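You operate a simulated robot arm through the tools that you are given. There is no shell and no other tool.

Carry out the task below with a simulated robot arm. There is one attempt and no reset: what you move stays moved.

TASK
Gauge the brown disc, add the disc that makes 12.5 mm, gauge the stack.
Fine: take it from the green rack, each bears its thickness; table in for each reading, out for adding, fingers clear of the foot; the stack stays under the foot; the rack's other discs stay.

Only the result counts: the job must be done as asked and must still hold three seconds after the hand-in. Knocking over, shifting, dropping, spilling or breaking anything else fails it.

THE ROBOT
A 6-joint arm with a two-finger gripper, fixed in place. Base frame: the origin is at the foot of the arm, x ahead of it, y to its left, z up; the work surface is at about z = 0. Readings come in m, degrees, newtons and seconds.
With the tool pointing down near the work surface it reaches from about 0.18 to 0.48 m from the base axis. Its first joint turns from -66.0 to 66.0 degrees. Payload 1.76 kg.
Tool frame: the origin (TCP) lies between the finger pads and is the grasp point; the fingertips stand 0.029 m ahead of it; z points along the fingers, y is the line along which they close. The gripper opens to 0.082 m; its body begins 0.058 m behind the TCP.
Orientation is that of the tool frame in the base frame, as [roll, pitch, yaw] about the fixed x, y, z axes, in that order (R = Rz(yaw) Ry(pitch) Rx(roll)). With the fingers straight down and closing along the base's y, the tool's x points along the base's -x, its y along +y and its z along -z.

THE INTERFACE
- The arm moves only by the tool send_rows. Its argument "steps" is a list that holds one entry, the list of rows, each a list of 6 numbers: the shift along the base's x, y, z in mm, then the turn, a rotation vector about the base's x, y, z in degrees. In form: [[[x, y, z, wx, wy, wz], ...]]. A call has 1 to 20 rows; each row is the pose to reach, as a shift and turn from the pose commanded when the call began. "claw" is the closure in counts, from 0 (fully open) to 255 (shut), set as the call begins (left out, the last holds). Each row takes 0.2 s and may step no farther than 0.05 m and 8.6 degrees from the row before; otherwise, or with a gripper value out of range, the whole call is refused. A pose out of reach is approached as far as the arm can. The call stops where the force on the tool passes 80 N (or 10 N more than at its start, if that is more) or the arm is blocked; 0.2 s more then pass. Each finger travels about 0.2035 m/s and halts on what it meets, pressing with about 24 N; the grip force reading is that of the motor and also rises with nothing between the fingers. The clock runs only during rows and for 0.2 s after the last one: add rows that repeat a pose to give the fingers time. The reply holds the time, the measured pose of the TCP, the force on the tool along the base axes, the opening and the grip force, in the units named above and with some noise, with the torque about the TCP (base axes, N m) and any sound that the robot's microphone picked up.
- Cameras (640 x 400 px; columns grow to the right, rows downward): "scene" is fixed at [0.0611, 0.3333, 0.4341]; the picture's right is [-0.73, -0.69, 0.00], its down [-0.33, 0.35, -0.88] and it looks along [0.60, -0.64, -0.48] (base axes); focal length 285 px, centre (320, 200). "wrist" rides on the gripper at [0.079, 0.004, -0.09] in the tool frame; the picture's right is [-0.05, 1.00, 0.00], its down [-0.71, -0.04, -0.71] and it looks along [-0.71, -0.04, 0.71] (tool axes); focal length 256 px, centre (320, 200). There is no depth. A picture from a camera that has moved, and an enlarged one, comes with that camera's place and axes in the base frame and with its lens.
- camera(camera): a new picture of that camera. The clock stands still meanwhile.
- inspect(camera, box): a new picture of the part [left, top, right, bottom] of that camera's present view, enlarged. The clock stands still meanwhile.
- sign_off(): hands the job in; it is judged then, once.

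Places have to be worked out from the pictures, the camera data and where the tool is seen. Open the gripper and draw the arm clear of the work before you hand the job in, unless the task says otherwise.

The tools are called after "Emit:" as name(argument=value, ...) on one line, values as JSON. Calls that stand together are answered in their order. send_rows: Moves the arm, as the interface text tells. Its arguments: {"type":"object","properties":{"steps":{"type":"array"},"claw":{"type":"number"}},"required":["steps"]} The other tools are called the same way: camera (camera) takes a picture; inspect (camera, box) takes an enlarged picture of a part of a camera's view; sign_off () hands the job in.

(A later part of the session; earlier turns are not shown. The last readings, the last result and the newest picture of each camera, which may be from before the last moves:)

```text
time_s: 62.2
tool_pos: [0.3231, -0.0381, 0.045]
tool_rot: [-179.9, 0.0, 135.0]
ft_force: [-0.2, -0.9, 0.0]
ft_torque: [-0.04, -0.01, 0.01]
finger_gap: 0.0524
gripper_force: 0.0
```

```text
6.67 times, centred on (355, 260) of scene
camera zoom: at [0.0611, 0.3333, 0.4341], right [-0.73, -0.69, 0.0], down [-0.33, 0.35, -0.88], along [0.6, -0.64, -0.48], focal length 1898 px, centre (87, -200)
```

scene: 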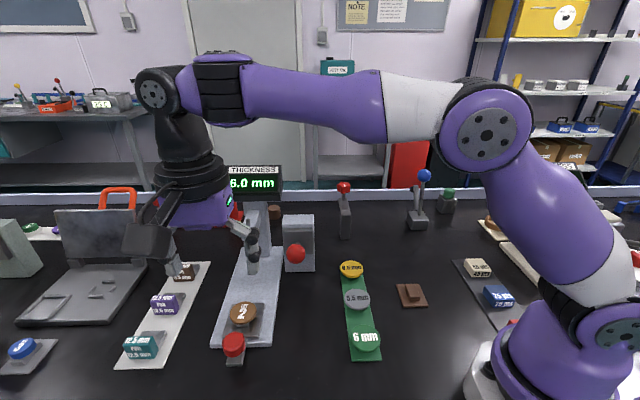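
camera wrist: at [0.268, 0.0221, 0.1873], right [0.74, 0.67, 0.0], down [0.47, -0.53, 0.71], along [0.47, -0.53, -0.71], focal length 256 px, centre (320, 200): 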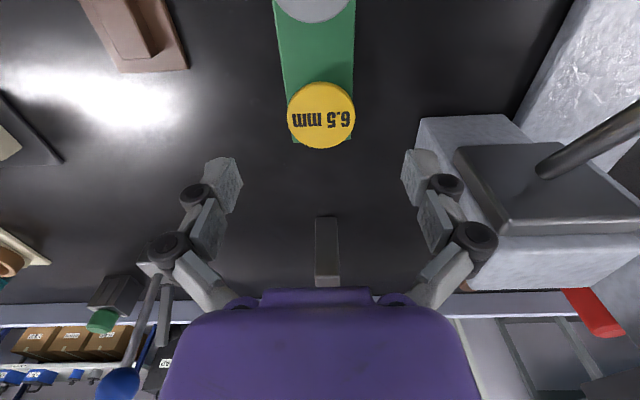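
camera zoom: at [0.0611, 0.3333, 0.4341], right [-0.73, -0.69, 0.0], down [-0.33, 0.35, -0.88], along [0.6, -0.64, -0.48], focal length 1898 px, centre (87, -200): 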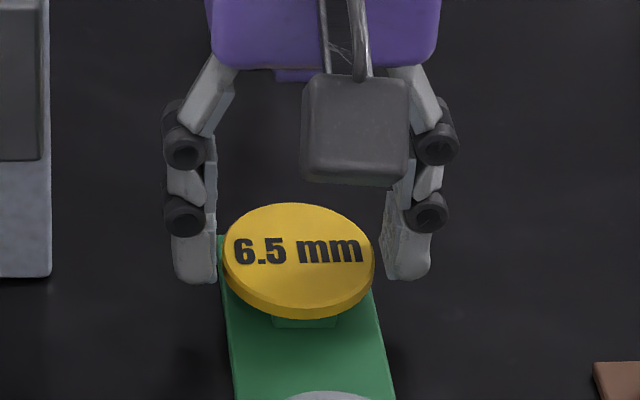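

The tips are now clearly below the disc's top and the disc is centred under the tool. I close on the rim.

Emit:
send_rows(steps=[[[0, 0, 0, 0, 0, 0], [0, 0, 0, 0, 0, 0], [0, 0, 0, 0, 0, 0]]], claw=255)

Emit:
inspect(camera="wrist", box=[200, 90, 440, 260])

Emit:
inspect(camera="scene", box=[320, 230, 390, 290])

```text
time_s: 63.0
tool_pos: [0.3234, -0.0383, 0.0463]
tool_rot: [179.8, 0.2, 135.0]
ft_force: [6.2, 8.0, 44.6]
ft_torque: [-0.19, 0.15, 0.01]
finger_gap: 0.0414
gripper_force: 24.5
```

```text
2.35 times, centred on (320, 175) of wrist
camera zoom: at [0.2717, 0.0202, 0.1359], right [0.74, 0.67, 0.0], down [0.47, -0.53, 0.71], along [0.48, -0.53, -0.7], focal length 602 px, centre (320, 259)
```

zoom: 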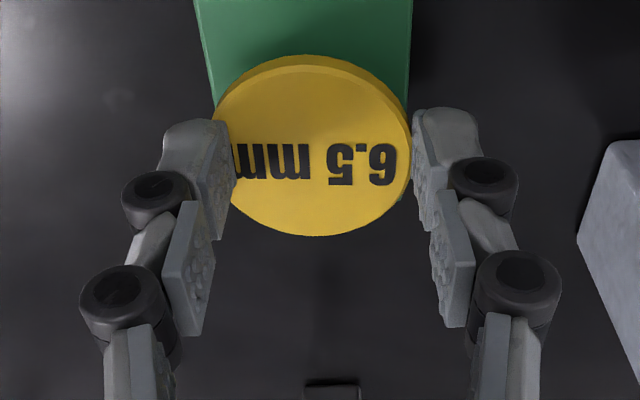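

```text
6.67 times, centred on (355, 260) of scene
camera zoom: at [0.061, 0.3333, 0.4341], right [-0.73, -0.69, 0.0], down [-0.33, 0.35, -0.88], along [0.6, -0.64, -0.48], focal length 1898 px, centre (87, -200)
```

zoom: 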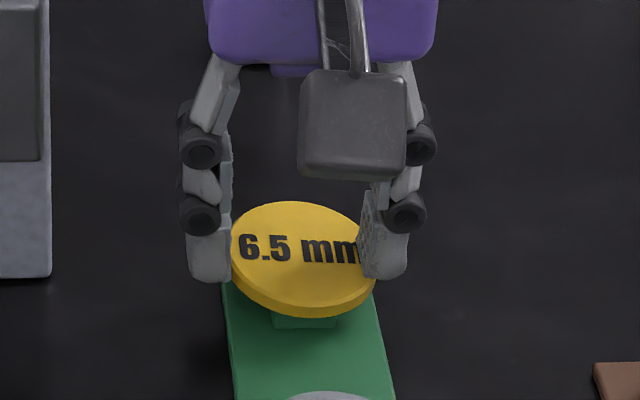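

One finger landed on the disc's top (44 N upward, gap 41 mm), so the disc is lower still, about z 0.022. I first take the pressure off by rising slightly, then open gently.

Emit:
send_rows(steps=[[[0, 0, 1, 0, 0, 0], [0, 0, 2, 0, 0, 0], [0, 0, 2.5, 0, 0, 0]]])

Emit:
inspect(camera="scene", box=[320, 230, 390, 290])

Emit:
inspect(camera="wrist", box=[200, 90, 440, 260])

```text
time_s: 63.8
tool_pos: [0.3221, -0.0373, 0.0489]
tool_rot: [179.7, 0.1, 135.1]
ft_force: [13.7, 12.2, 25.6]
ft_torque: [0.11, -0.34, 0.13]
finger_gap: 0.0337
gripper_force: 23.6
```

```text
6.67 times, centred on (355, 260) of scene
camera zoom: at [0.061, 0.3333, 0.4341], right [-0.73, -0.69, 0.0], down [-0.33, 0.35, -0.88], along [0.6, -0.64, -0.48], focal length 1898 px, centre (87, -200)
```

zoom: 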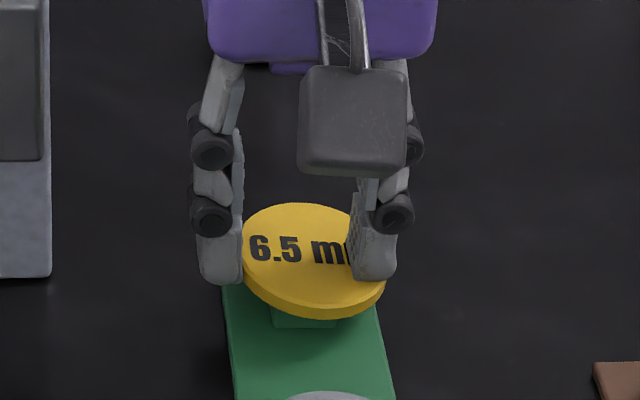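

```text
2.35 times, centred on (320, 175) of wrist
camera zoom: at [0.2711, 0.0212, 0.1378], right [0.74, 0.67, 0.0], down [0.47, -0.53, 0.71], along [0.48, -0.52, -0.71], focal length 602 px, centre (320, 259)
```

zoom: 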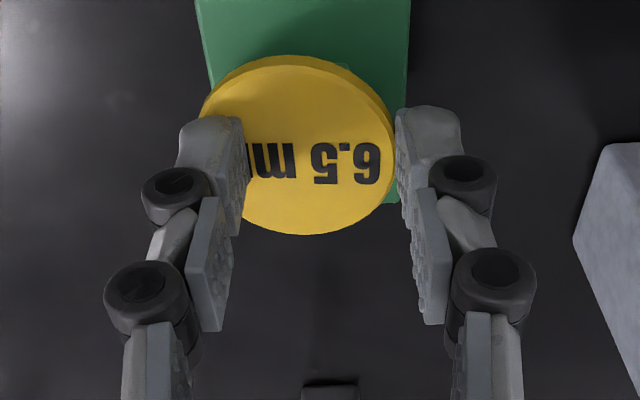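

The fingers are still creeping together and nudging the disc sideways about 4 mm. I stop the closing by holding the present opening and lift straight off.

Emit:
send_rows(steps=[[[0, 0, 2, 0, 0, 0], [0, 0, 5, 0, 0, 0], [0, 0, 12, 0, 0, 0], [0, 0, 25, 0, 0, 0]]], claw=147)

Emit:
inspect(camera="scene", box=[320, 230, 390, 290])

Emit:
inspect(camera="wrist", box=[200, 50, 440, 220])

```text
time_s: 64.8
tool_pos: [0.3215, -0.0375, 0.0736]
tool_rot: [180.0, 0.0, 135.0]
ft_force: [0.8, 0.6, -1.0]
ft_torque: [0.03, -0.02, -0.01]
finger_gap: 0.0349
gripper_force: 0.0
```

```text
6.67 times, centred on (355, 260) of scene
camera zoom: at [0.0611, 0.3333, 0.4341], right [-0.73, -0.69, 0.0], down [-0.33, 0.35, -0.88], along [0.6, -0.64, -0.48], focal length 1898 px, centre (87, -200)
```

zoom: 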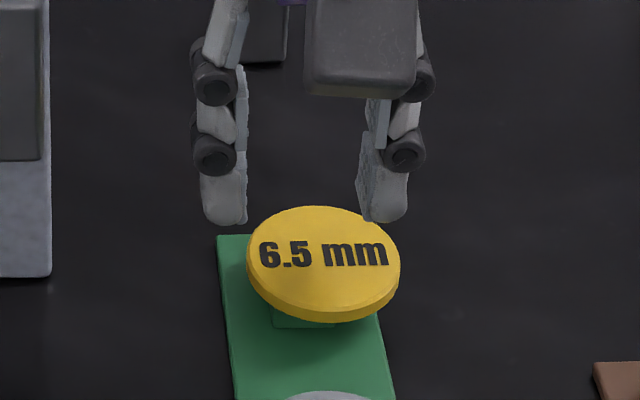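

```text
2.35 times, centred on (320, 135) of wrist
camera zoom: at [0.2705, 0.0214, 0.1622], right [0.74, 0.67, 0.0], down [0.47, -0.53, 0.71], along [0.47, -0.53, -0.71], focal length 602 px, centre (320, 353)
```

zoom: 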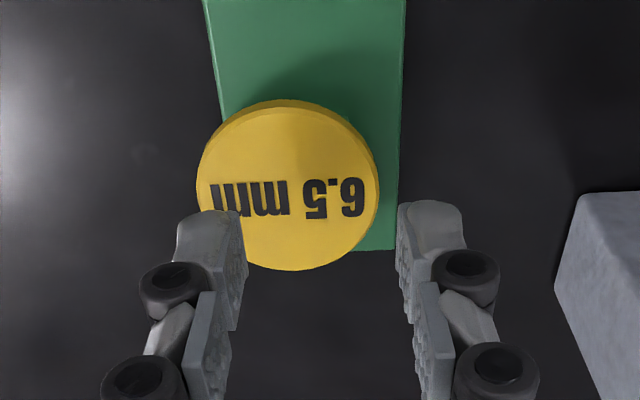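

The disc is still flat on its stem, shifted about 8 mm toward (−x, −y). I reopen, re-centre over its new position and look again.

Emit:
send_rows(steps=[[[0, 0, 5, 0, 0, 0], [-3, -3, 5, 0, 0, 0], [-5.5, -5.5, 5, 0, 0, 0], [-5.5, -5.5, 5, 0, 0, 0]]], claw=0)

Emit:
camera(camera="wrist")

Emit:
inspect(camera="wrist", box=[200, 50, 440, 220])

Emit:
inspect(camera="scene", box=[320, 230, 390, 290])

```text
time_s: 65.8
tool_pos: [0.3172, -0.0439, 0.0781]
tool_rot: [180.0, 0.0, 135.0]
ft_force: [0.1, -0.4, -0.6]
ft_torque: [0.0, 0.0, 0.02]
finger_gap: 0.0822
gripper_force: 0.0
```

```text
taken
camera wrist: at [0.2653, 0.0153, 0.1668], right [0.74, 0.67, 0.0], down [0.47, -0.53, 0.71], along [0.47, -0.53, -0.71], focal length 256 px, centre (320, 200)
```

wrist: 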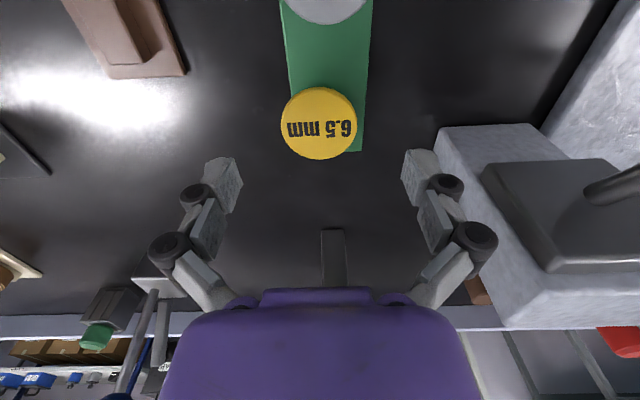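

```text
2.35 times, centred on (320, 135) of wrist
camera zoom: at [0.2653, 0.0153, 0.1668], right [0.74, 0.67, 0.0], down [0.47, -0.53, 0.71], along [0.47, -0.53, -0.71], focal length 602 px, centre (320, 353)
```

zoom: 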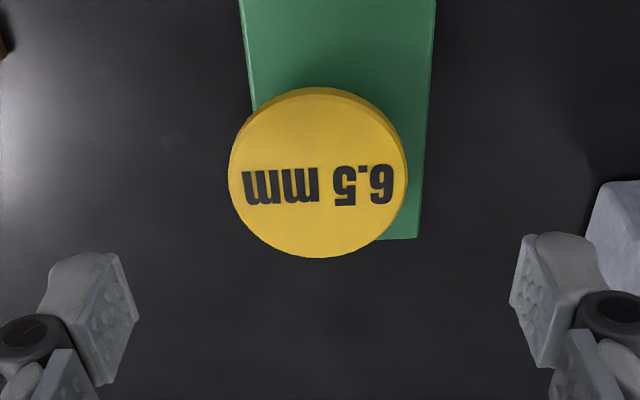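

```text
6.67 times, centred on (355, 260) of scene
camera zoom: at [0.0611, 0.3333, 0.4341], right [-0.73, -0.69, 0.0], down [-0.33, 0.35, -0.88], along [0.6, -0.64, -0.48], focal length 1898 px, centre (87, -200)
```

zoom: 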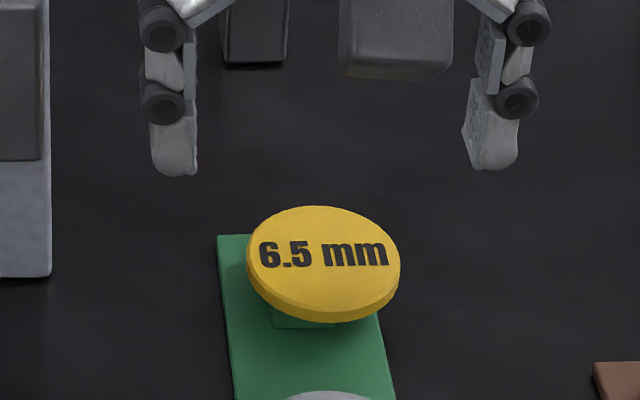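

The disc is centred laterally and about 1 mm inward. I descend to TCP z ≈ 0.0395 with fingers open, then narrow to about 52 mm and inspect the tip height again.

Emit:
send_rows(steps=[[[0.5, -0.5, -12, 0, 0, 0], [0.5, -0.5, -25, 0, 0, 0], [0.5, -0.5, -38.5, 0, 0, 0], [0.5, -0.5, -38.5, 0, 0, 0]]], claw=0)

Emit:
send_rows(steps=[[[0, 0, 0, 0, 0, 0], [0, 0, 0, 0, 0, 0]]], claw=92)

Emit:
inspect(camera="wrist", box=[200, 90, 440, 260])

Emit:
inspect(camera="scene", box=[320, 230, 390, 290])

```text
time_s: 66.8
tool_pos: [0.3182, -0.043, 0.0398]
tool_rot: [179.9, 0.1, 135.0]
ft_force: [-0.3, -0.5, -0.7]
ft_torque: [0.0, 0.01, -0.01]
finger_gap: 0.082
gripper_force: 0.0
```

```text
time_s: 67.4
tool_pos: [0.3181, -0.0437, 0.0405]
tool_rot: [179.9, 0.1, 135.0]
ft_force: [0.1, 0.0, -0.3]
ft_torque: [0.0, -0.01, 0.01]
finger_gap: 0.0524
gripper_force: 0.0
```

```text
2.35 times, centred on (320, 175) of wrist
camera zoom: at [0.2658, 0.0149, 0.1286], right [0.74, 0.67, 0.0], down [0.47, -0.53, 0.71], along [0.47, -0.53, -0.71], focal length 602 px, centre (320, 259)
```

zoom: 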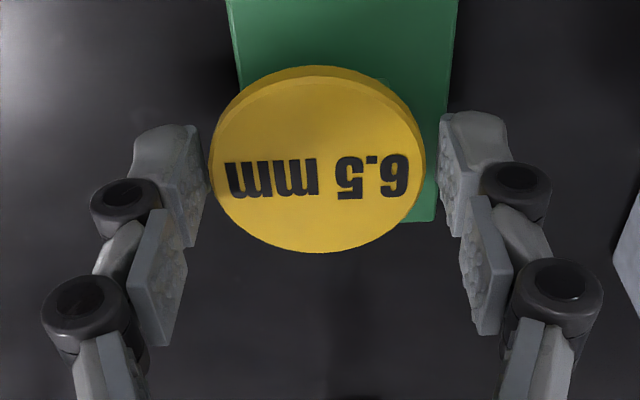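

```text
6.67 times, centred on (355, 260) of scene
camera zoom: at [0.0611, 0.3333, 0.4341], right [-0.73, -0.69, 0.0], down [-0.33, 0.35, -0.88], along [0.6, -0.64, -0.48], focal length 1898 px, centre (87, -200)
```

zoom: 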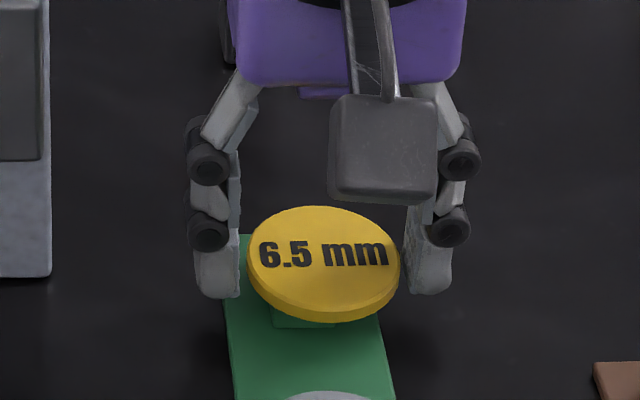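

The tips now stand well below the disc's top, near its bottom face. I lower another 1.5 mm, centre by 0.4 mm and close.

Emit:
send_rows(steps=[[[-0.4, -0.4, -1.5, 0, 0, 0], [-0.4, -0.4, -1.5, 0, 0, 0]]], claw=92)

Emit:
send_rows(steps=[[[0, 0, 0, 0, 0, 0]]], claw=125)

Emit:
inspect(camera="wrist", box=[200, 90, 440, 260])

Emit:
inspect(camera="scene", box=[320, 230, 390, 290])

```text
time_s: 68.0
tool_pos: [0.3173, -0.0437, 0.0385]
tool_rot: [180.0, 0.0, 135.0]
ft_force: [0.0, 0.7, 0.3]
ft_torque: [-0.04, 0.0, -0.01]
finger_gap: 0.0526
gripper_force: 0.1
```

```text
time_s: 68.4
tool_pos: [0.3174, -0.0447, 0.0384]
tool_rot: [-179.9, 0.0, 135.0]
ft_force: [-1.3, -0.5, 5.3]
ft_torque: [0.01, 0.01, 0.0]
finger_gap: 0.0461
gripper_force: 24.0
```

```text
2.35 times, centred on (320, 175) of wrist
camera zoom: at [0.2654, 0.0145, 0.1273], right [0.74, 0.67, 0.0], down [0.47, -0.53, 0.71], along [0.47, -0.53, -0.71], focal length 602 px, centre (320, 259)
```

zoom: 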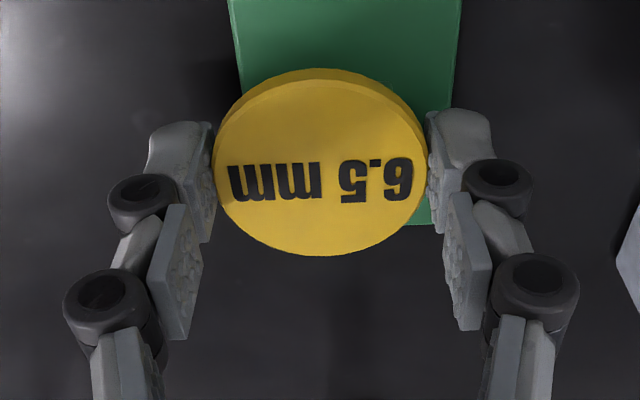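

```text
6.67 times, centred on (355, 260) of scene
camera zoom: at [0.0611, 0.3333, 0.4341], right [-0.73, -0.69, 0.0], down [-0.33, 0.35, -0.88], along [0.6, -0.64, -0.48], focal length 1898 px, centre (87, -200)
```

zoom: 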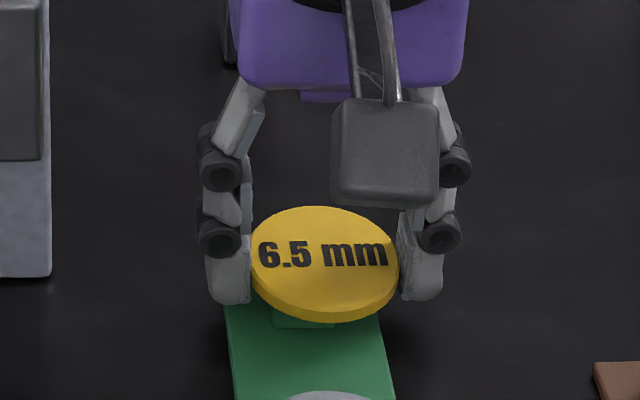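

The opening stopped at 46 mm with grip force: the disc is held by its rim. I set full closure and check it holds before lifting.

Emit:
send_rows(steps=[[[0, 0, 0, 0, 0, 0], [0, 0, 0, 0, 0, 0]]], claw=255)

Emit:
inspect(camera="scene", box=[320, 230, 390, 290])

```text
time_s: 69.0
tool_pos: [0.3175, -0.0441, 0.0372]
tool_rot: [179.9, 0.0, 135.0]
ft_force: [-0.2, 0.2, 5.2]
ft_torque: [0.03, 0.02, -0.04]
finger_gap: 0.0463
gripper_force: 23.4
```

```text
6.67 times, centred on (355, 260) of scene
camera zoom: at [0.0611, 0.3333, 0.4341], right [-0.73, -0.69, 0.0], down [-0.33, 0.35, -0.88], along [0.6, -0.64, -0.48], focal length 1898 px, centre (87, -200)
```

zoom: 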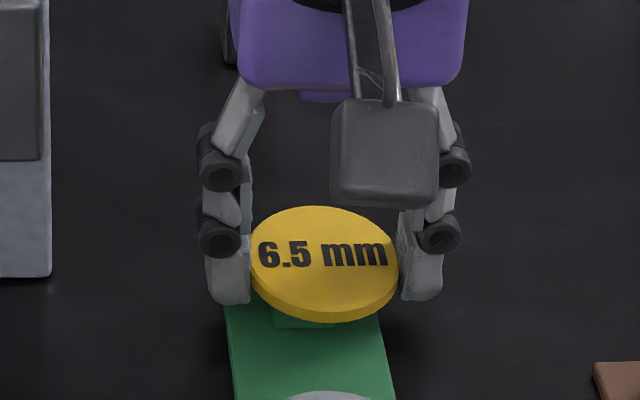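

Grip is steady at 46.3 mm. I lift slowly straight up 30 mm and check that the disc comes along level.

Emit:
send_rows(steps=[[[0, 0, 3, 0, 0, 0], [0, 0, 8, 0, 0, 0], [0, 0, 15, 0, 0, 0], [0, 0, 23, 0, 0, 0], [0, 0, 32, 0, 0, 0], [0, 0, 35, 0, 0, 0], [0, 0, 35, 0, 0, 0]]], claw=255)

Emit:
inspect(camera="scene", box=[310, 200, 400, 290])

Emit:
inspect(camera="wrist", box=[200, 90, 440, 260])

```text
time_s: 70.6
tool_pos: [0.3178, -0.0432, 0.0732]
tool_rot: [179.9, 0.0, 135.0]
ft_force: [-0.3, -0.5, -0.3]
ft_torque: [0.0, 0.0, -0.02]
finger_gap: 0.0461
gripper_force: 24.5
```

```text
4.44 times, centred on (355, 245) of scene
camera zoom: at [0.0611, 0.3333, 0.4341], right [-0.73, -0.69, 0.0], down [-0.33, 0.35, -0.88], along [0.6, -0.64, -0.48], focal length 1265 px, centre (164, 0)
```

zoom: 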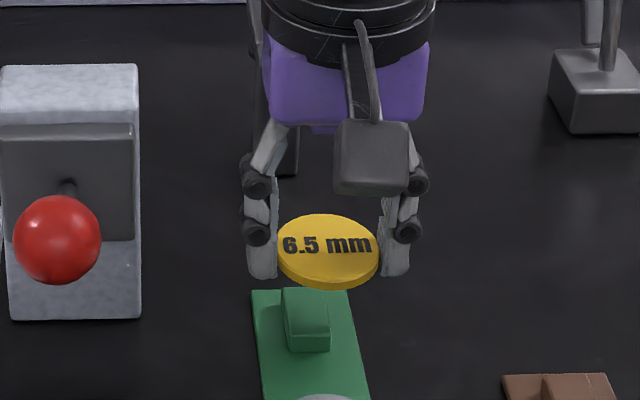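

```text
2.35 times, centred on (320, 175) of wrist
camera zoom: at [0.265, 0.0148, 0.1623], right [0.74, 0.67, 0.0], down [0.47, -0.53, 0.71], along [0.47, -0.53, -0.71], focal length 602 px, centre (320, 259)
```

zoom: 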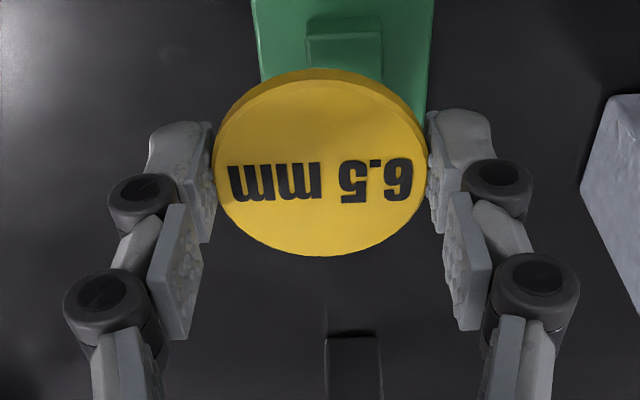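

The disc is held level and centred. I lift to a safe height and carry it over the lever toward the brown disc at about (0.384, 0.181).

Emit:
send_rows(steps=[[[0, 0, 15, 0, 0, 0], [0, 0, 40, 0, 0, 0], [0, 0, 70, 0, 0, 0], [0, 0, 100, 0, 0, 0], [0, 5, 120, 0, 0, 0], [8, 27, 127, 0, 0, 0], [16, 55, 127, 0, 0, 0], [24, 83, 127, 0, 0, 0], [32, 111, 127, 0, 0, 0], [40, 139, 127, 0, 0, 0], [48, 167, 127, 0, 0, 0], [56, 195, 127, 0, 0, 0], [63, 216, 127, 0, 0, 0], [66, 224, 127, 0, 0, 0], [66, 224, 127, 0, 0, 0]]], claw=255)

Emit:
camera(camera="wrist")

Emit:
camera(camera="scene")

```text
time_s: 73.8
tool_pos: [0.3832, 0.1797, 0.199]
tool_rot: [-180.0, 0.0, 135.0]
ft_force: [-0.1, 1.1, 0.3]
ft_torque: [0.02, -0.02, -0.02]
finger_gap: 0.0461
gripper_force: 23.9
```

```text
taken
camera wrist: at [0.331, 0.2388, 0.289], right [0.74, 0.67, 0.0], down [0.47, -0.53, 0.71], along [0.47, -0.53, -0.71], focal length 256 px, centre (320, 200)
```

wrist: 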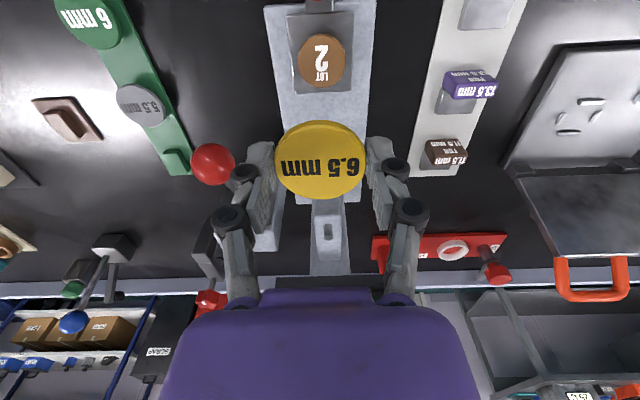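

```text
taken
```

scene: 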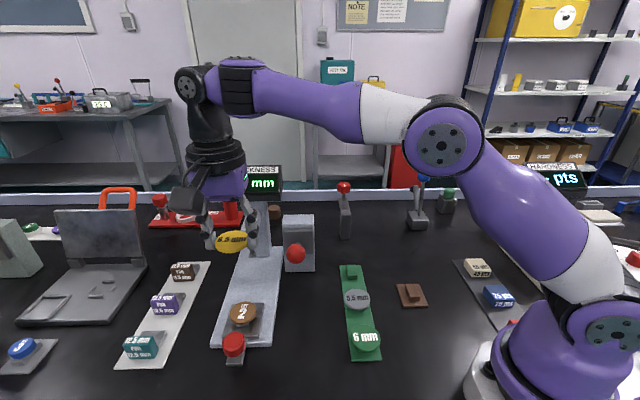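

Emit:
inspect(camera="wrist", box=[270, 0, 370, 110])

Emit:
inspect(camera="scene", box=[200, 270, 300, 370])

```text
3.64 times, centred on (320, 55) of wrist
camera zoom: at [0.331, 0.2388, 0.289], right [0.74, 0.67, 0.0], down [0.47, -0.53, 0.71], along [0.47, -0.53, -0.71], focal length 931 px, centre (320, 727)
```

zoom: 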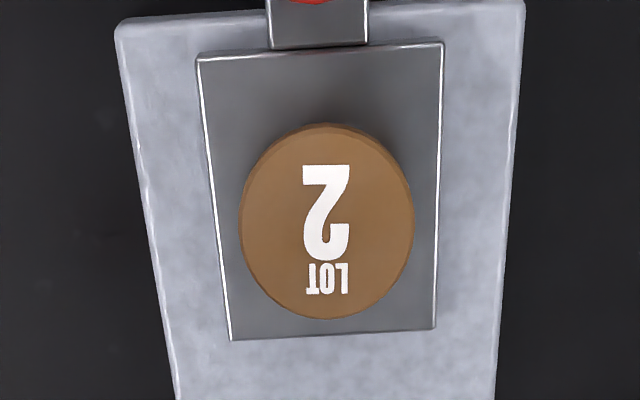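

```text
4.00 times, centred on (250, 320) of scene
camera zoom: at [0.0611, 0.3333, 0.4341], right [-0.73, -0.69, 0.0], down [-0.33, 0.35, -0.88], along [0.6, -0.64, -0.48], focal length 1139 px, centre (600, -280)
```

zoom: 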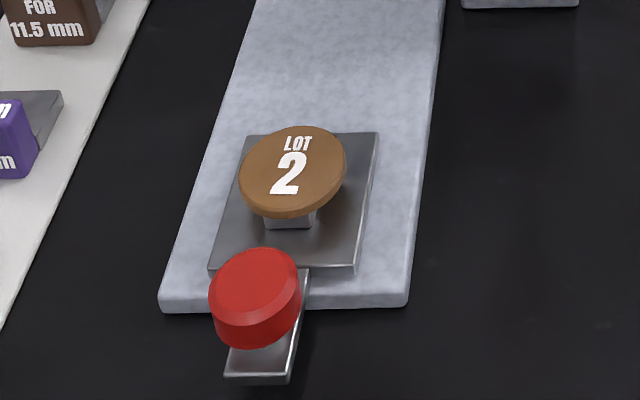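

The brown disc appears about 1.8 mm toward the tool's +y and roughly 1 mm outward. I correct by (+0.5, +1.7) and lower to TCP z ≈ 0.12 for a closer look.

Emit:
send_rows(steps=[[[0.5, 1.7, -15, 0, 0, 0], [0.5, 1.7, -35, 0, 0, 0], [0.5, 1.7, -55, 0, 0, 0], [0.5, 1.7, -72, 0, 0, 0], [0.5, 1.7, -79, 0, 0, 0], [0.5, 1.7, -79, 0, 0, 0]]], claw=255)

Emit:
inspect(camera="wrist", box=[250, 60, 390, 210])

Emit:
inspect(camera="scene", box=[190, 230, 310, 350])

```text
time_s: 75.2
tool_pos: [0.3842, 0.1822, 0.1219]
tool_rot: [180.0, 0.0, 134.9]
ft_force: [-0.2, -0.5, 0.3]
ft_torque: [-0.01, 0.02, -0.03]
finger_gap: 0.0461
gripper_force: 23.6
```

```text
2.67 times, centred on (320, 135) of wrist
camera zoom: at [0.3314, 0.2402, 0.21], right [0.74, 0.67, 0.0], down [0.47, -0.53, 0.71], along [0.47, -0.53, -0.71], focal length 683 px, centre (320, 373)
```

zoom: 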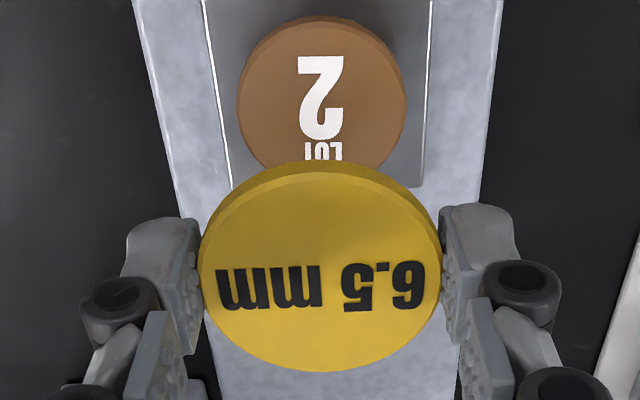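

```text
3.33 times, centred on (250, 290) of scene
camera zoom: at [0.0611, 0.3333, 0.4341], right [-0.73, -0.69, 0.0], down [-0.33, 0.35, -0.88], along [0.6, -0.64, -0.48], focal length 949 px, centre (553, -100)
```

zoom: 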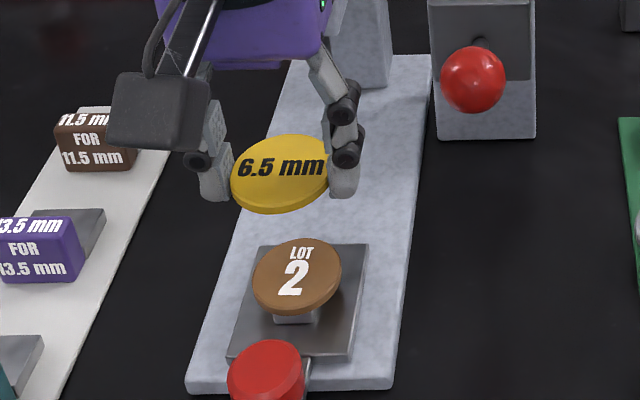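

Laterally there is about 0.7 mm left, and along the slide 1–3 mm depending on the brown disc's exact height. I shift (−0.7, +1.7) and lower to TCP z ≈ 0.078 to compare the two discs directly.

Emit:
send_rows(steps=[[[-0.7, 1.7, -12, 0, 0, 0], [-0.7, 1.7, -25, 0, 0, 0], [-0.7, 1.7, -36, 0, 0, 0], [-0.7, 1.7, -43, 0, 0, 0], [-0.7, 1.7, -43, 0, 0, 0]]], claw=255)

Emit:
inspect(camera="wrist", box=[250, 80, 390, 230])

Emit:
inspect(camera="scene", box=[200, 260, 290, 350])

```text
time_s: 76.4
tool_pos: [0.382, 0.1843, 0.0779]
tool_rot: [180.0, 0.0, 135.0]
ft_force: [1.2, 1.0, -0.3]
ft_torque: [0.0, 0.01, 0.03]
finger_gap: 0.0462
gripper_force: 24.0
```

```text
2.67 times, centred on (320, 155) of wrist
camera zoom: at [0.3307, 0.242, 0.1669], right [0.74, 0.67, 0.0], down [0.47, -0.53, 0.71], along [0.47, -0.53, -0.71], focal length 683 px, centre (320, 320)
```

zoom: 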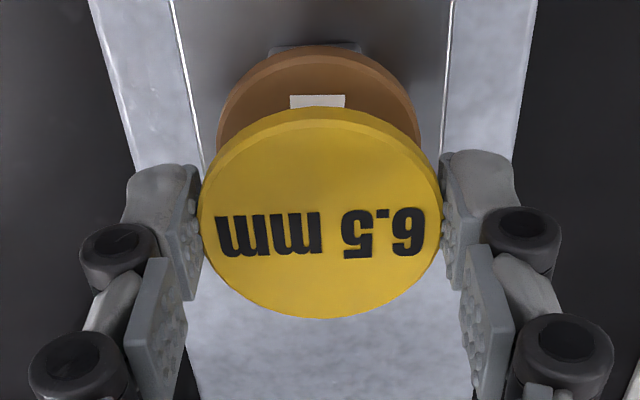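

```text
4.44 times, centred on (245, 305) of scene
camera zoom: at [0.0611, 0.3333, 0.4341], right [-0.73, -0.69, 0.0], down [-0.33, 0.35, -0.88], along [0.6, -0.64, -0.48], focal length 1265 px, centre (653, -267)
```

zoom: 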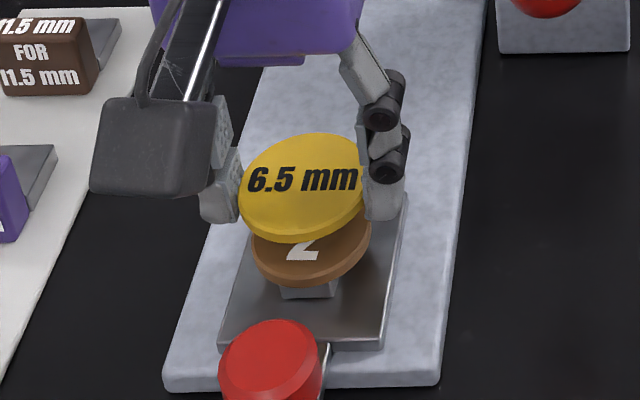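

Both views show good lateral alignment. I lower further in small rows to about 3 mm above the expected contact, watching the force.

Emit:
send_rows(steps=[[[0, 0, -4, 0, 0, 0], [0, 0, -8, 0, 0, 0], [0, 0, -12, 0, 0, 0], [0, 0, -12, 0, 0, 0]]], claw=255)

Emit:
inspect(camera="wrist", box=[250, 80, 390, 230])

Emit:
inspect(camera="scene", box=[215, 275, 285, 345])

```text
time_s: 77.4
tool_pos: [0.3828, 0.1829, 0.0657]
tool_rot: [-179.9, 0.0, 135.0]
ft_force: [-0.4, -0.9, -0.3]
ft_torque: [-0.01, -0.03, 0.02]
finger_gap: 0.0461
gripper_force: 23.9
```

```text
2.67 times, centred on (320, 155) of wrist
camera zoom: at [0.3307, 0.2418, 0.155], right [0.74, 0.67, 0.0], down [0.47, -0.53, 0.71], along [0.47, -0.53, -0.71], focal length 683 px, centre (320, 320)
```

zoom: 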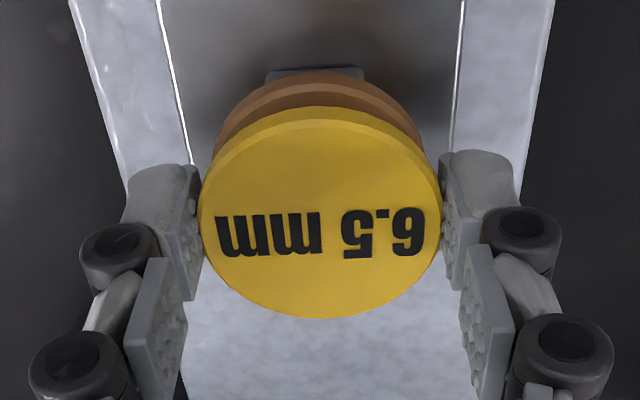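

```text
5.71 times, centred on (250, 310) of scene
camera zoom: at [0.0611, 0.3333, 0.4341], right [-0.73, -0.69, 0.0], down [-0.33, 0.35, -0.88], along [0.6, -0.64, -0.48], focal length 1627 px, centre (720, -429)
```

zoom: 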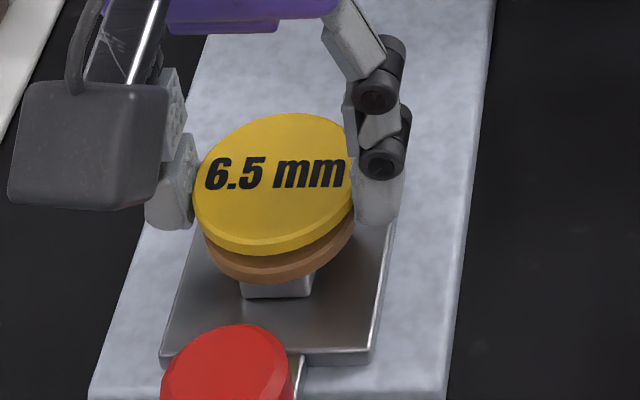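

Emit:
inspect(camera="wrist", box=[290, 98, 350, 138])

Emit:
inspect(camera="scene", box=[232, 305, 272, 335])

```text
10.00 times, centred on (320, 118) of wrist
camera zoom: at [0.3307, 0.2418, 0.155], right [0.74, 0.67, 0.0], down [0.47, -0.53, 0.71], along [0.47, -0.53, -0.71], focal length 2560 px, centre (320, 1020)
```

zoom: 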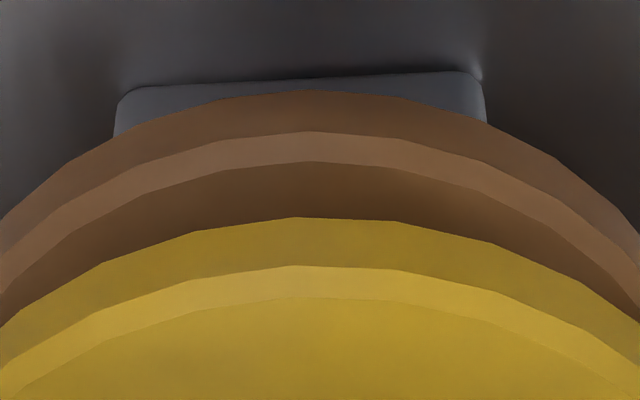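

```text
13.33 times, centred on (252, 320) of scene
camera zoom: at [0.0611, 0.3333, 0.4341], right [-0.73, -0.69, 0.0], down [-0.33, 0.35, -0.88], along [0.6, -0.64, -0.48], focal length 3796 px, centre (1227, -1400)
```

zoom: 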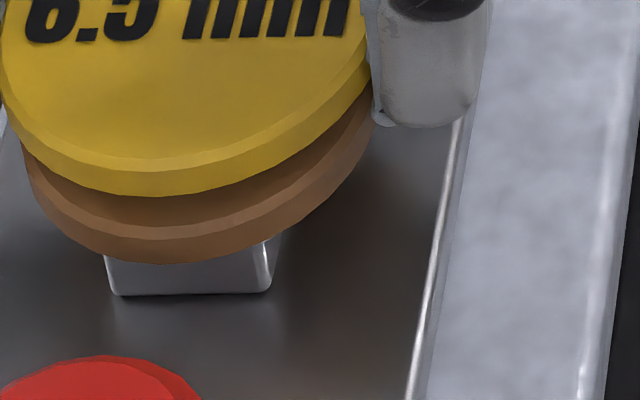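

The enlarged view shows the yellow disc bottom about at fingertip level and a clear gap above the brown disc. I go on lowering in small steps, watching the force for contact.

Emit:
send_rows(steps=[[[0, 0, -1.5, 0, 0, 0], [0, 0, -3, 0, 0, 0], [0, 0, -3, 0, 0, 0]]], claw=255)

Emit:
inspect(camera="wrist", box=[290, 98, 350, 138])

Emit:
inspect(camera="scene", box=[232, 305, 272, 335])

```text
time_s: 78.2
tool_pos: [0.3834, 0.1831, 0.0619]
tool_rot: [180.0, 0.0, 135.0]
ft_force: [0.0, -0.3, 0.5]
ft_torque: [0.01, 0.0, -0.02]
finger_gap: 0.0461
gripper_force: 23.7
```

```text
10.00 times, centred on (320, 118) of wrist
camera zoom: at [0.3308, 0.2419, 0.152], right [0.74, 0.67, 0.0], down [0.47, -0.53, 0.71], along [0.47, -0.53, -0.71], focal length 2560 px, centre (320, 1020)
```

zoom: 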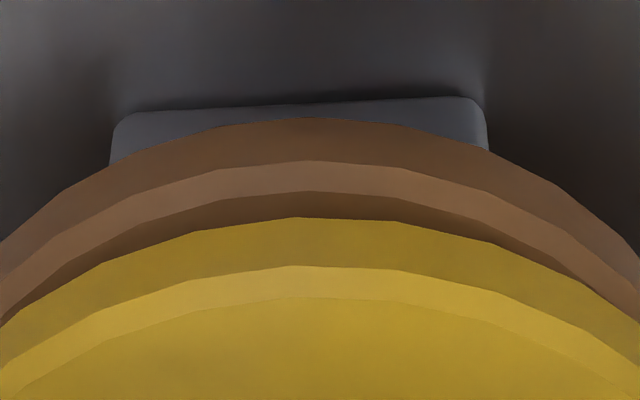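

```text
13.33 times, centred on (252, 320) of scene
camera zoom: at [0.0611, 0.3333, 0.4341], right [-0.73, -0.69, 0.0], down [-0.33, 0.35, -0.88], along [0.6, -0.64, -0.48], focal length 3796 px, centre (1227, -1400)
```

zoom: 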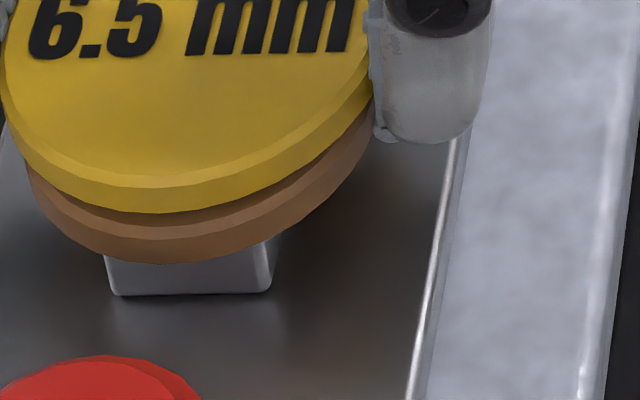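

No contact yet. I lower 2 mm more and check the force and views.

Emit:
send_rows(steps=[[[0, 0, -1, 0, 0, 0], [0, 0, -2, 0, 0, 0], [0, 0, -2, 0, 0, 0]]], claw=255)

Emit:
inspect(camera="wrist", box=[290, 98, 350, 138])

Emit:
inspect(camera="scene", box=[232, 305, 272, 335])

```text
time_s: 79.0
tool_pos: [0.3839, 0.1831, 0.0609]
tool_rot: [179.8, 0.0, 134.9]
ft_force: [-1.3, -0.2, 6.7]
ft_torque: [-0.04, 0.0, 0.01]
finger_gap: 0.0462
gripper_force: 23.8
```

```text
10.00 times, centred on (320, 118) of wrist
camera zoom: at [0.3308, 0.242, 0.1503], right [0.74, 0.67, 0.0], down [0.47, -0.53, 0.71], along [0.47, -0.53, -0.71], focal length 2560 px, centre (320, 1020)
```

zoom: 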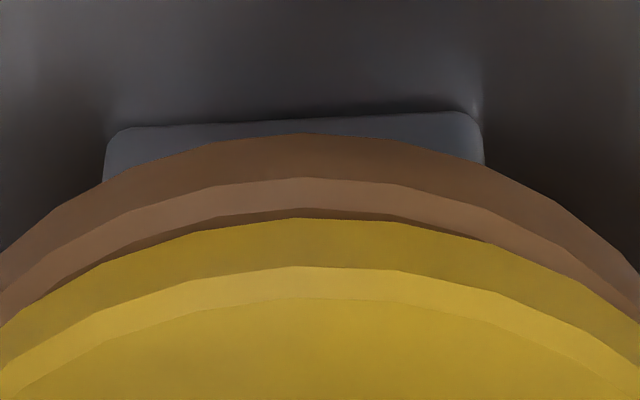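

```text
13.33 times, centred on (252, 320) of scene
camera zoom: at [0.0611, 0.3333, 0.4341], right [-0.73, -0.69, 0.0], down [-0.33, 0.35, -0.88], along [0.6, -0.64, -0.48], focal length 3796 px, centre (1227, -1400)
```

zoom: 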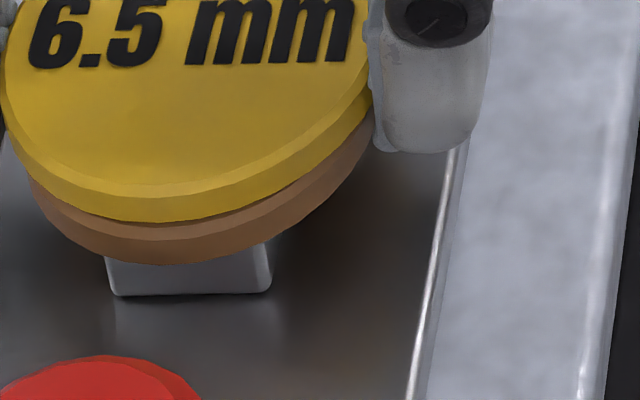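

Contact: 6.7 N upward. With the discs touching, both views agree the brown disc sits about 2.4 mm outward and 0.6 mm to the tool's −y from the yellow one. I lift 2 mm, shift (−2.1, +1.3), and lower again.

Emit:
send_rows(steps=[[[0, 0, 1, 0, 0, 0], [0, 0, 2.2, 0, 0, 0], [-1, 0.6, 2.2, 0, 0, 0], [-2.1, 1.3, 2.2, 0, 0, 0], [-2.1, 1.3, 1.2, 0, 0, 0], [-2.1, 1.3, 0.5, 0, 0, 0], [-2.1, 1.3, 0.5, 0, 0, 0]]], claw=255)

Emit:
inspect(camera="wrist", box=[250, 80, 390, 230])

Emit:
inspect(camera="wrist", box=[280, 98, 360, 148])

Emit:
inspect(camera="scene", box=[227, 295, 277, 335])

```text
time_s: 80.6
tool_pos: [0.3793, 0.1857, 0.0613]
tool_rot: [-180.0, 0.0, 135.0]
ft_force: [-0.2, 1.0, 1.1]
ft_torque: [0.0, 0.04, 0.01]
finger_gap: 0.0459
gripper_force: 23.3
```

```text
2.67 times, centred on (320, 155) of wrist
camera zoom: at [0.3285, 0.2433, 0.1506], right [0.74, 0.67, 0.0], down [0.47, -0.53, 0.71], along [0.47, -0.53, -0.71], focal length 683 px, centre (320, 320)
```

zoom: 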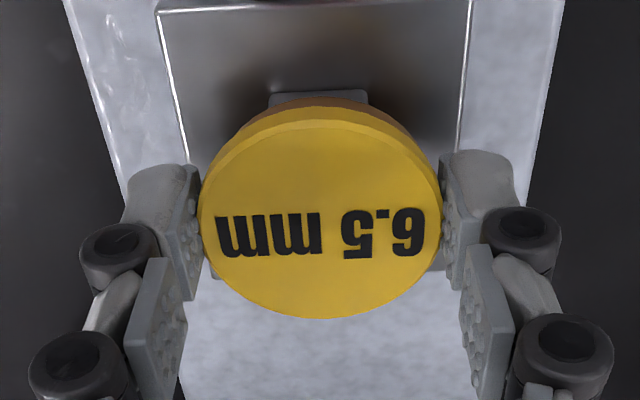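

```text
8.00 times, centred on (320, 123) of wrist
camera zoom: at [0.3285, 0.2433, 0.1506], right [0.74, 0.67, 0.0], down [0.47, -0.53, 0.71], along [0.47, -0.53, -0.71], focal length 2048 px, centre (320, 816)
```

zoom: 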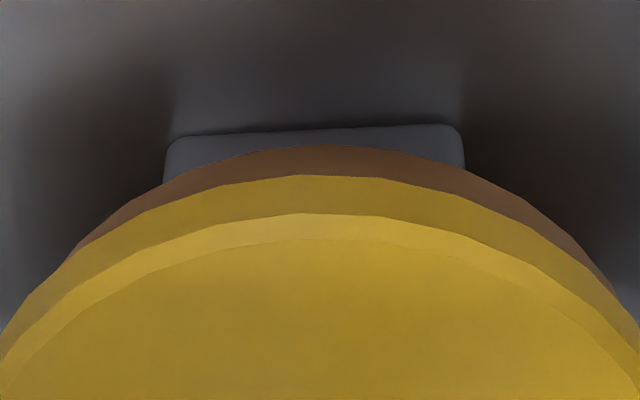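

```text
10.00 times, centred on (252, 315) of scene
camera zoom: at [0.0611, 0.3333, 0.4341], right [-0.73, -0.69, 0.0], down [-0.33, 0.35, -0.88], along [0.6, -0.64, -0.48], focal length 2847 px, centre (1000, -950)
```

zoom: 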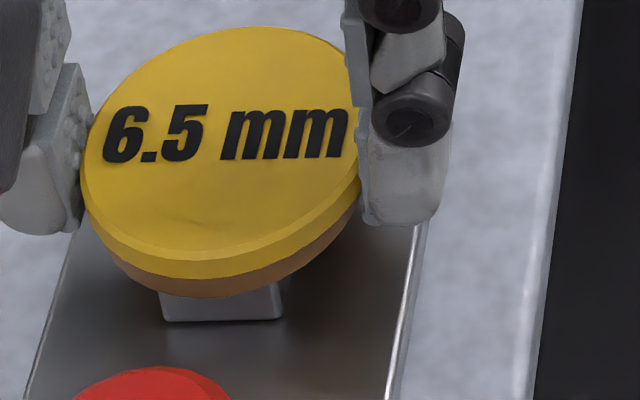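

Re-measuring with the discs' chamfers accounted for, the true offset was only about 1 mm, so I now stand 1.4 mm too far outward. I lift 1 mm, shift (+1.2, −0.8) and lower again to light contact.

Emit:
send_rows(steps=[[[0, 0, 1, 0, 0, 0], [0.6, -0.4, 1, 0, 0, 0], [1.2, -0.8, 1, 0, 0, 0], [1.2, -0.8, 0.3, 0, 0, 0], [1.2, -0.8, -0.4, 0, 0, 0], [1.2, -0.8, -0.4, 0, 0, 0]]], claw=255)

Emit:
inspect(camera="wrist", box=[280, 98, 360, 148])

Emit:
inspect(camera="scene", box=[227, 295, 277, 335])

```text
time_s: 82.0
tool_pos: [0.3807, 0.1838, 0.061]
tool_rot: [180.0, 0.0, 135.0]
ft_force: [1.2, 0.6, 0.9]
ft_torque: [0.01, 0.03, 0.02]
finger_gap: 0.046
gripper_force: 23.5
```

```text
8.00 times, centred on (320, 123) of wrist
camera zoom: at [0.3299, 0.2425, 0.1506], right [0.74, 0.67, 0.0], down [0.47, -0.53, 0.71], along [0.47, -0.53, -0.71], focal length 2048 px, centre (320, 816)
```

zoom: 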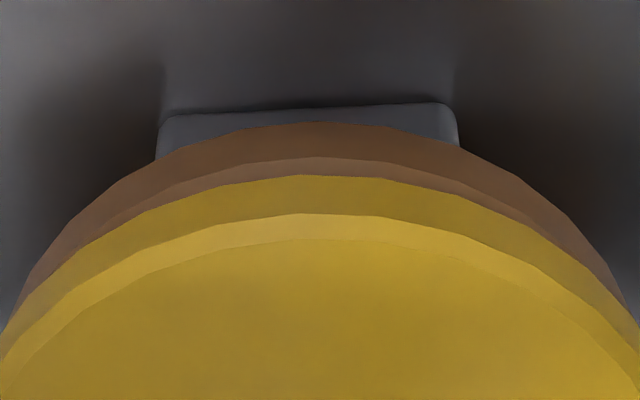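

```text
10.00 times, centred on (252, 315) of scene
camera zoom: at [0.0611, 0.3333, 0.4341], right [-0.73, -0.69, 0.0], down [-0.33, 0.35, -0.88], along [0.6, -0.64, -0.48], focal length 2847 px, centre (1000, -950)
```

zoom: 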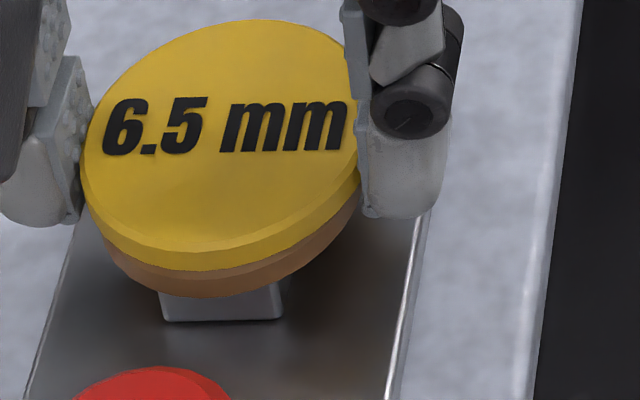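

The discs are now concentric in both views. I lower the last fraction of a millimetre to light contact.

Emit:
send_rows(steps=[[[0, 0, -0.4, 0, 0, 0], [0, 0, -0.7, 0, 0, 0], [0, 0, -0.7, 0, 0, 0]]], claw=255)

```text
time_s: 82.8
tool_pos: [0.3812, 0.1842, 0.0602]
tool_rot: [179.9, 0.0, 135.0]
ft_force: [-0.8, -0.4, 9.6]
ft_torque: [-0.06, -0.01, 0.01]
finger_gap: 0.0463
gripper_force: 23.8
```

Contact at 9.6 N. I relieve most of it (0.5 mm up) and then open the fingers, staying in place.

Emit:
send_rows(steps=[[[0, 0, 0.3, 0, 0, 0], [0, 0, 0.5, 0, 0, 0]]], claw=255)

Emit:
send_rows(steps=[[[0, 0, 0, 0, 0, 0], [0, 0, 0, 0, 0, 0], [0, 0, 0, 0, 0, 0]]], claw=95)

Emit:
inspect(camera="wrist", box=[250, 80, 390, 230])

Emit:
inspect(camera="scene", box=[227, 295, 277, 335])

```text
time_s: 83.4
tool_pos: [0.3825, 0.1838, 0.062]
tool_rot: [179.8, 0.0, 135.0]
ft_force: [0.9, 0.4, 8.2]
ft_torque: [0.0, -0.06, 0.01]
finger_gap: 0.0463
gripper_force: 23.7
```

```text
time_s: 84.2
tool_pos: [0.382, 0.1837, 0.0614]
tool_rot: [-180.0, 0.0, 135.0]
ft_force: [0.1, 0.1, -0.2]
ft_torque: [0.01, -0.03, 0.0]
finger_gap: 0.0514
gripper_force: 0.0
```

```text
2.67 times, centred on (320, 155) of wrist
camera zoom: at [0.3299, 0.2425, 0.15], right [0.74, 0.67, 0.0], down [0.47, -0.53, 0.71], along [0.47, -0.53, -0.71], focal length 683 px, centre (320, 320)
```

zoom: 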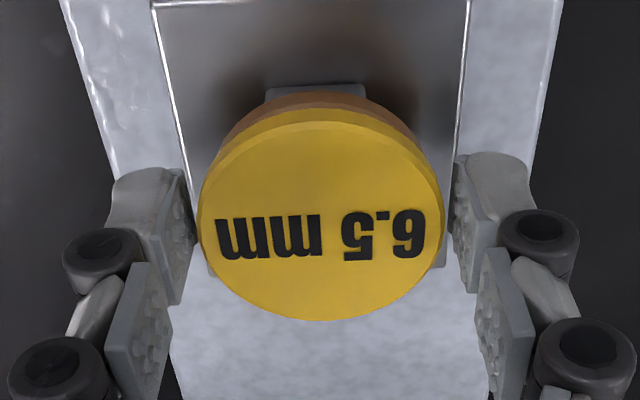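

```text
10.00 times, centred on (252, 315) of scene
camera zoom: at [0.0611, 0.3333, 0.4341], right [-0.73, -0.69, 0.0], down [-0.33, 0.35, -0.88], along [0.6, -0.64, -0.48], focal length 2847 px, centre (1000, -950)
```

zoom: 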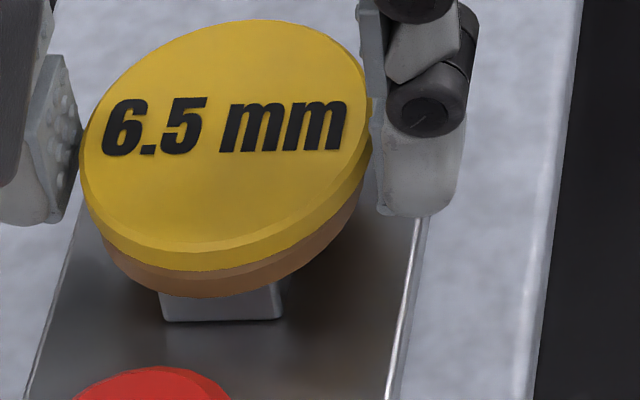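

The yellow disc rests flat on the brown one. I open fully and rise straight up.

Emit:
send_rows(steps=[[[0, 0, 0, 0, 0, 0], [0, 0, 0, 0, 0, 0], [0, 0, 15, 0, 0, 0], [0, 0, 45, 0, 0, 0], [-10, 10, 85, 0, 0, 0], [-30, 30, 115, 0, 0, 0], [-45, 45, 140, 0, 0, 0], [-45, 45, 140, 0, 0, 0]]], claw=0)

Emit:
camera(camera="wrist")

Emit:
inspect(camera="wrist", box=[260, 30, 380, 160])

Emit:
inspect(camera="scene", box=[200, 270, 300, 370])

```text
time_s: 86.0
tool_pos: [0.3371, 0.2288, 0.2014]
tool_rot: [-180.0, 0.0, 135.0]
ft_force: [0.4, 0.6, -0.5]
ft_torque: [0.01, -0.01, -0.03]
finger_gap: 0.0817
gripper_force: 0.0
```

```text
taken
camera wrist: at [0.2848, 0.2876, 0.2905], right [0.74, 0.67, 0.0], down [0.47, -0.53, 0.71], along [0.47, -0.53, -0.71], focal length 256 px, centre (320, 200)
```

wrist: 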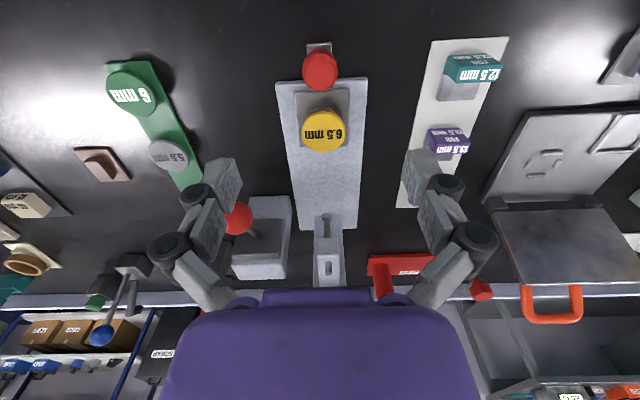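

```text
3.08 times, centred on (320, 95) of wrist
camera zoom: at [0.2848, 0.2876, 0.2905], right [0.74, 0.67, 0.0], down [0.47, -0.53, 0.71], along [0.47, -0.53, -0.71], focal length 788 px, centre (320, 523)
```

zoom: 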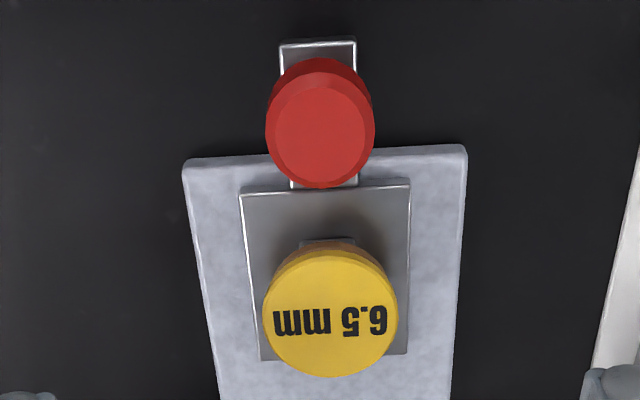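

```text
4.00 times, centred on (250, 320) of scene
camera zoom: at [0.0611, 0.3333, 0.4341], right [-0.73, -0.69, 0.0], down [-0.33, 0.35, -0.88], along [0.6, -0.64, -0.48], focal length 1139 px, centre (600, -280)
```

zoom: 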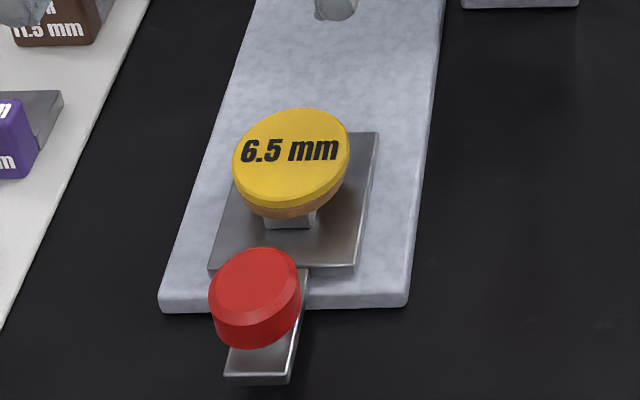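

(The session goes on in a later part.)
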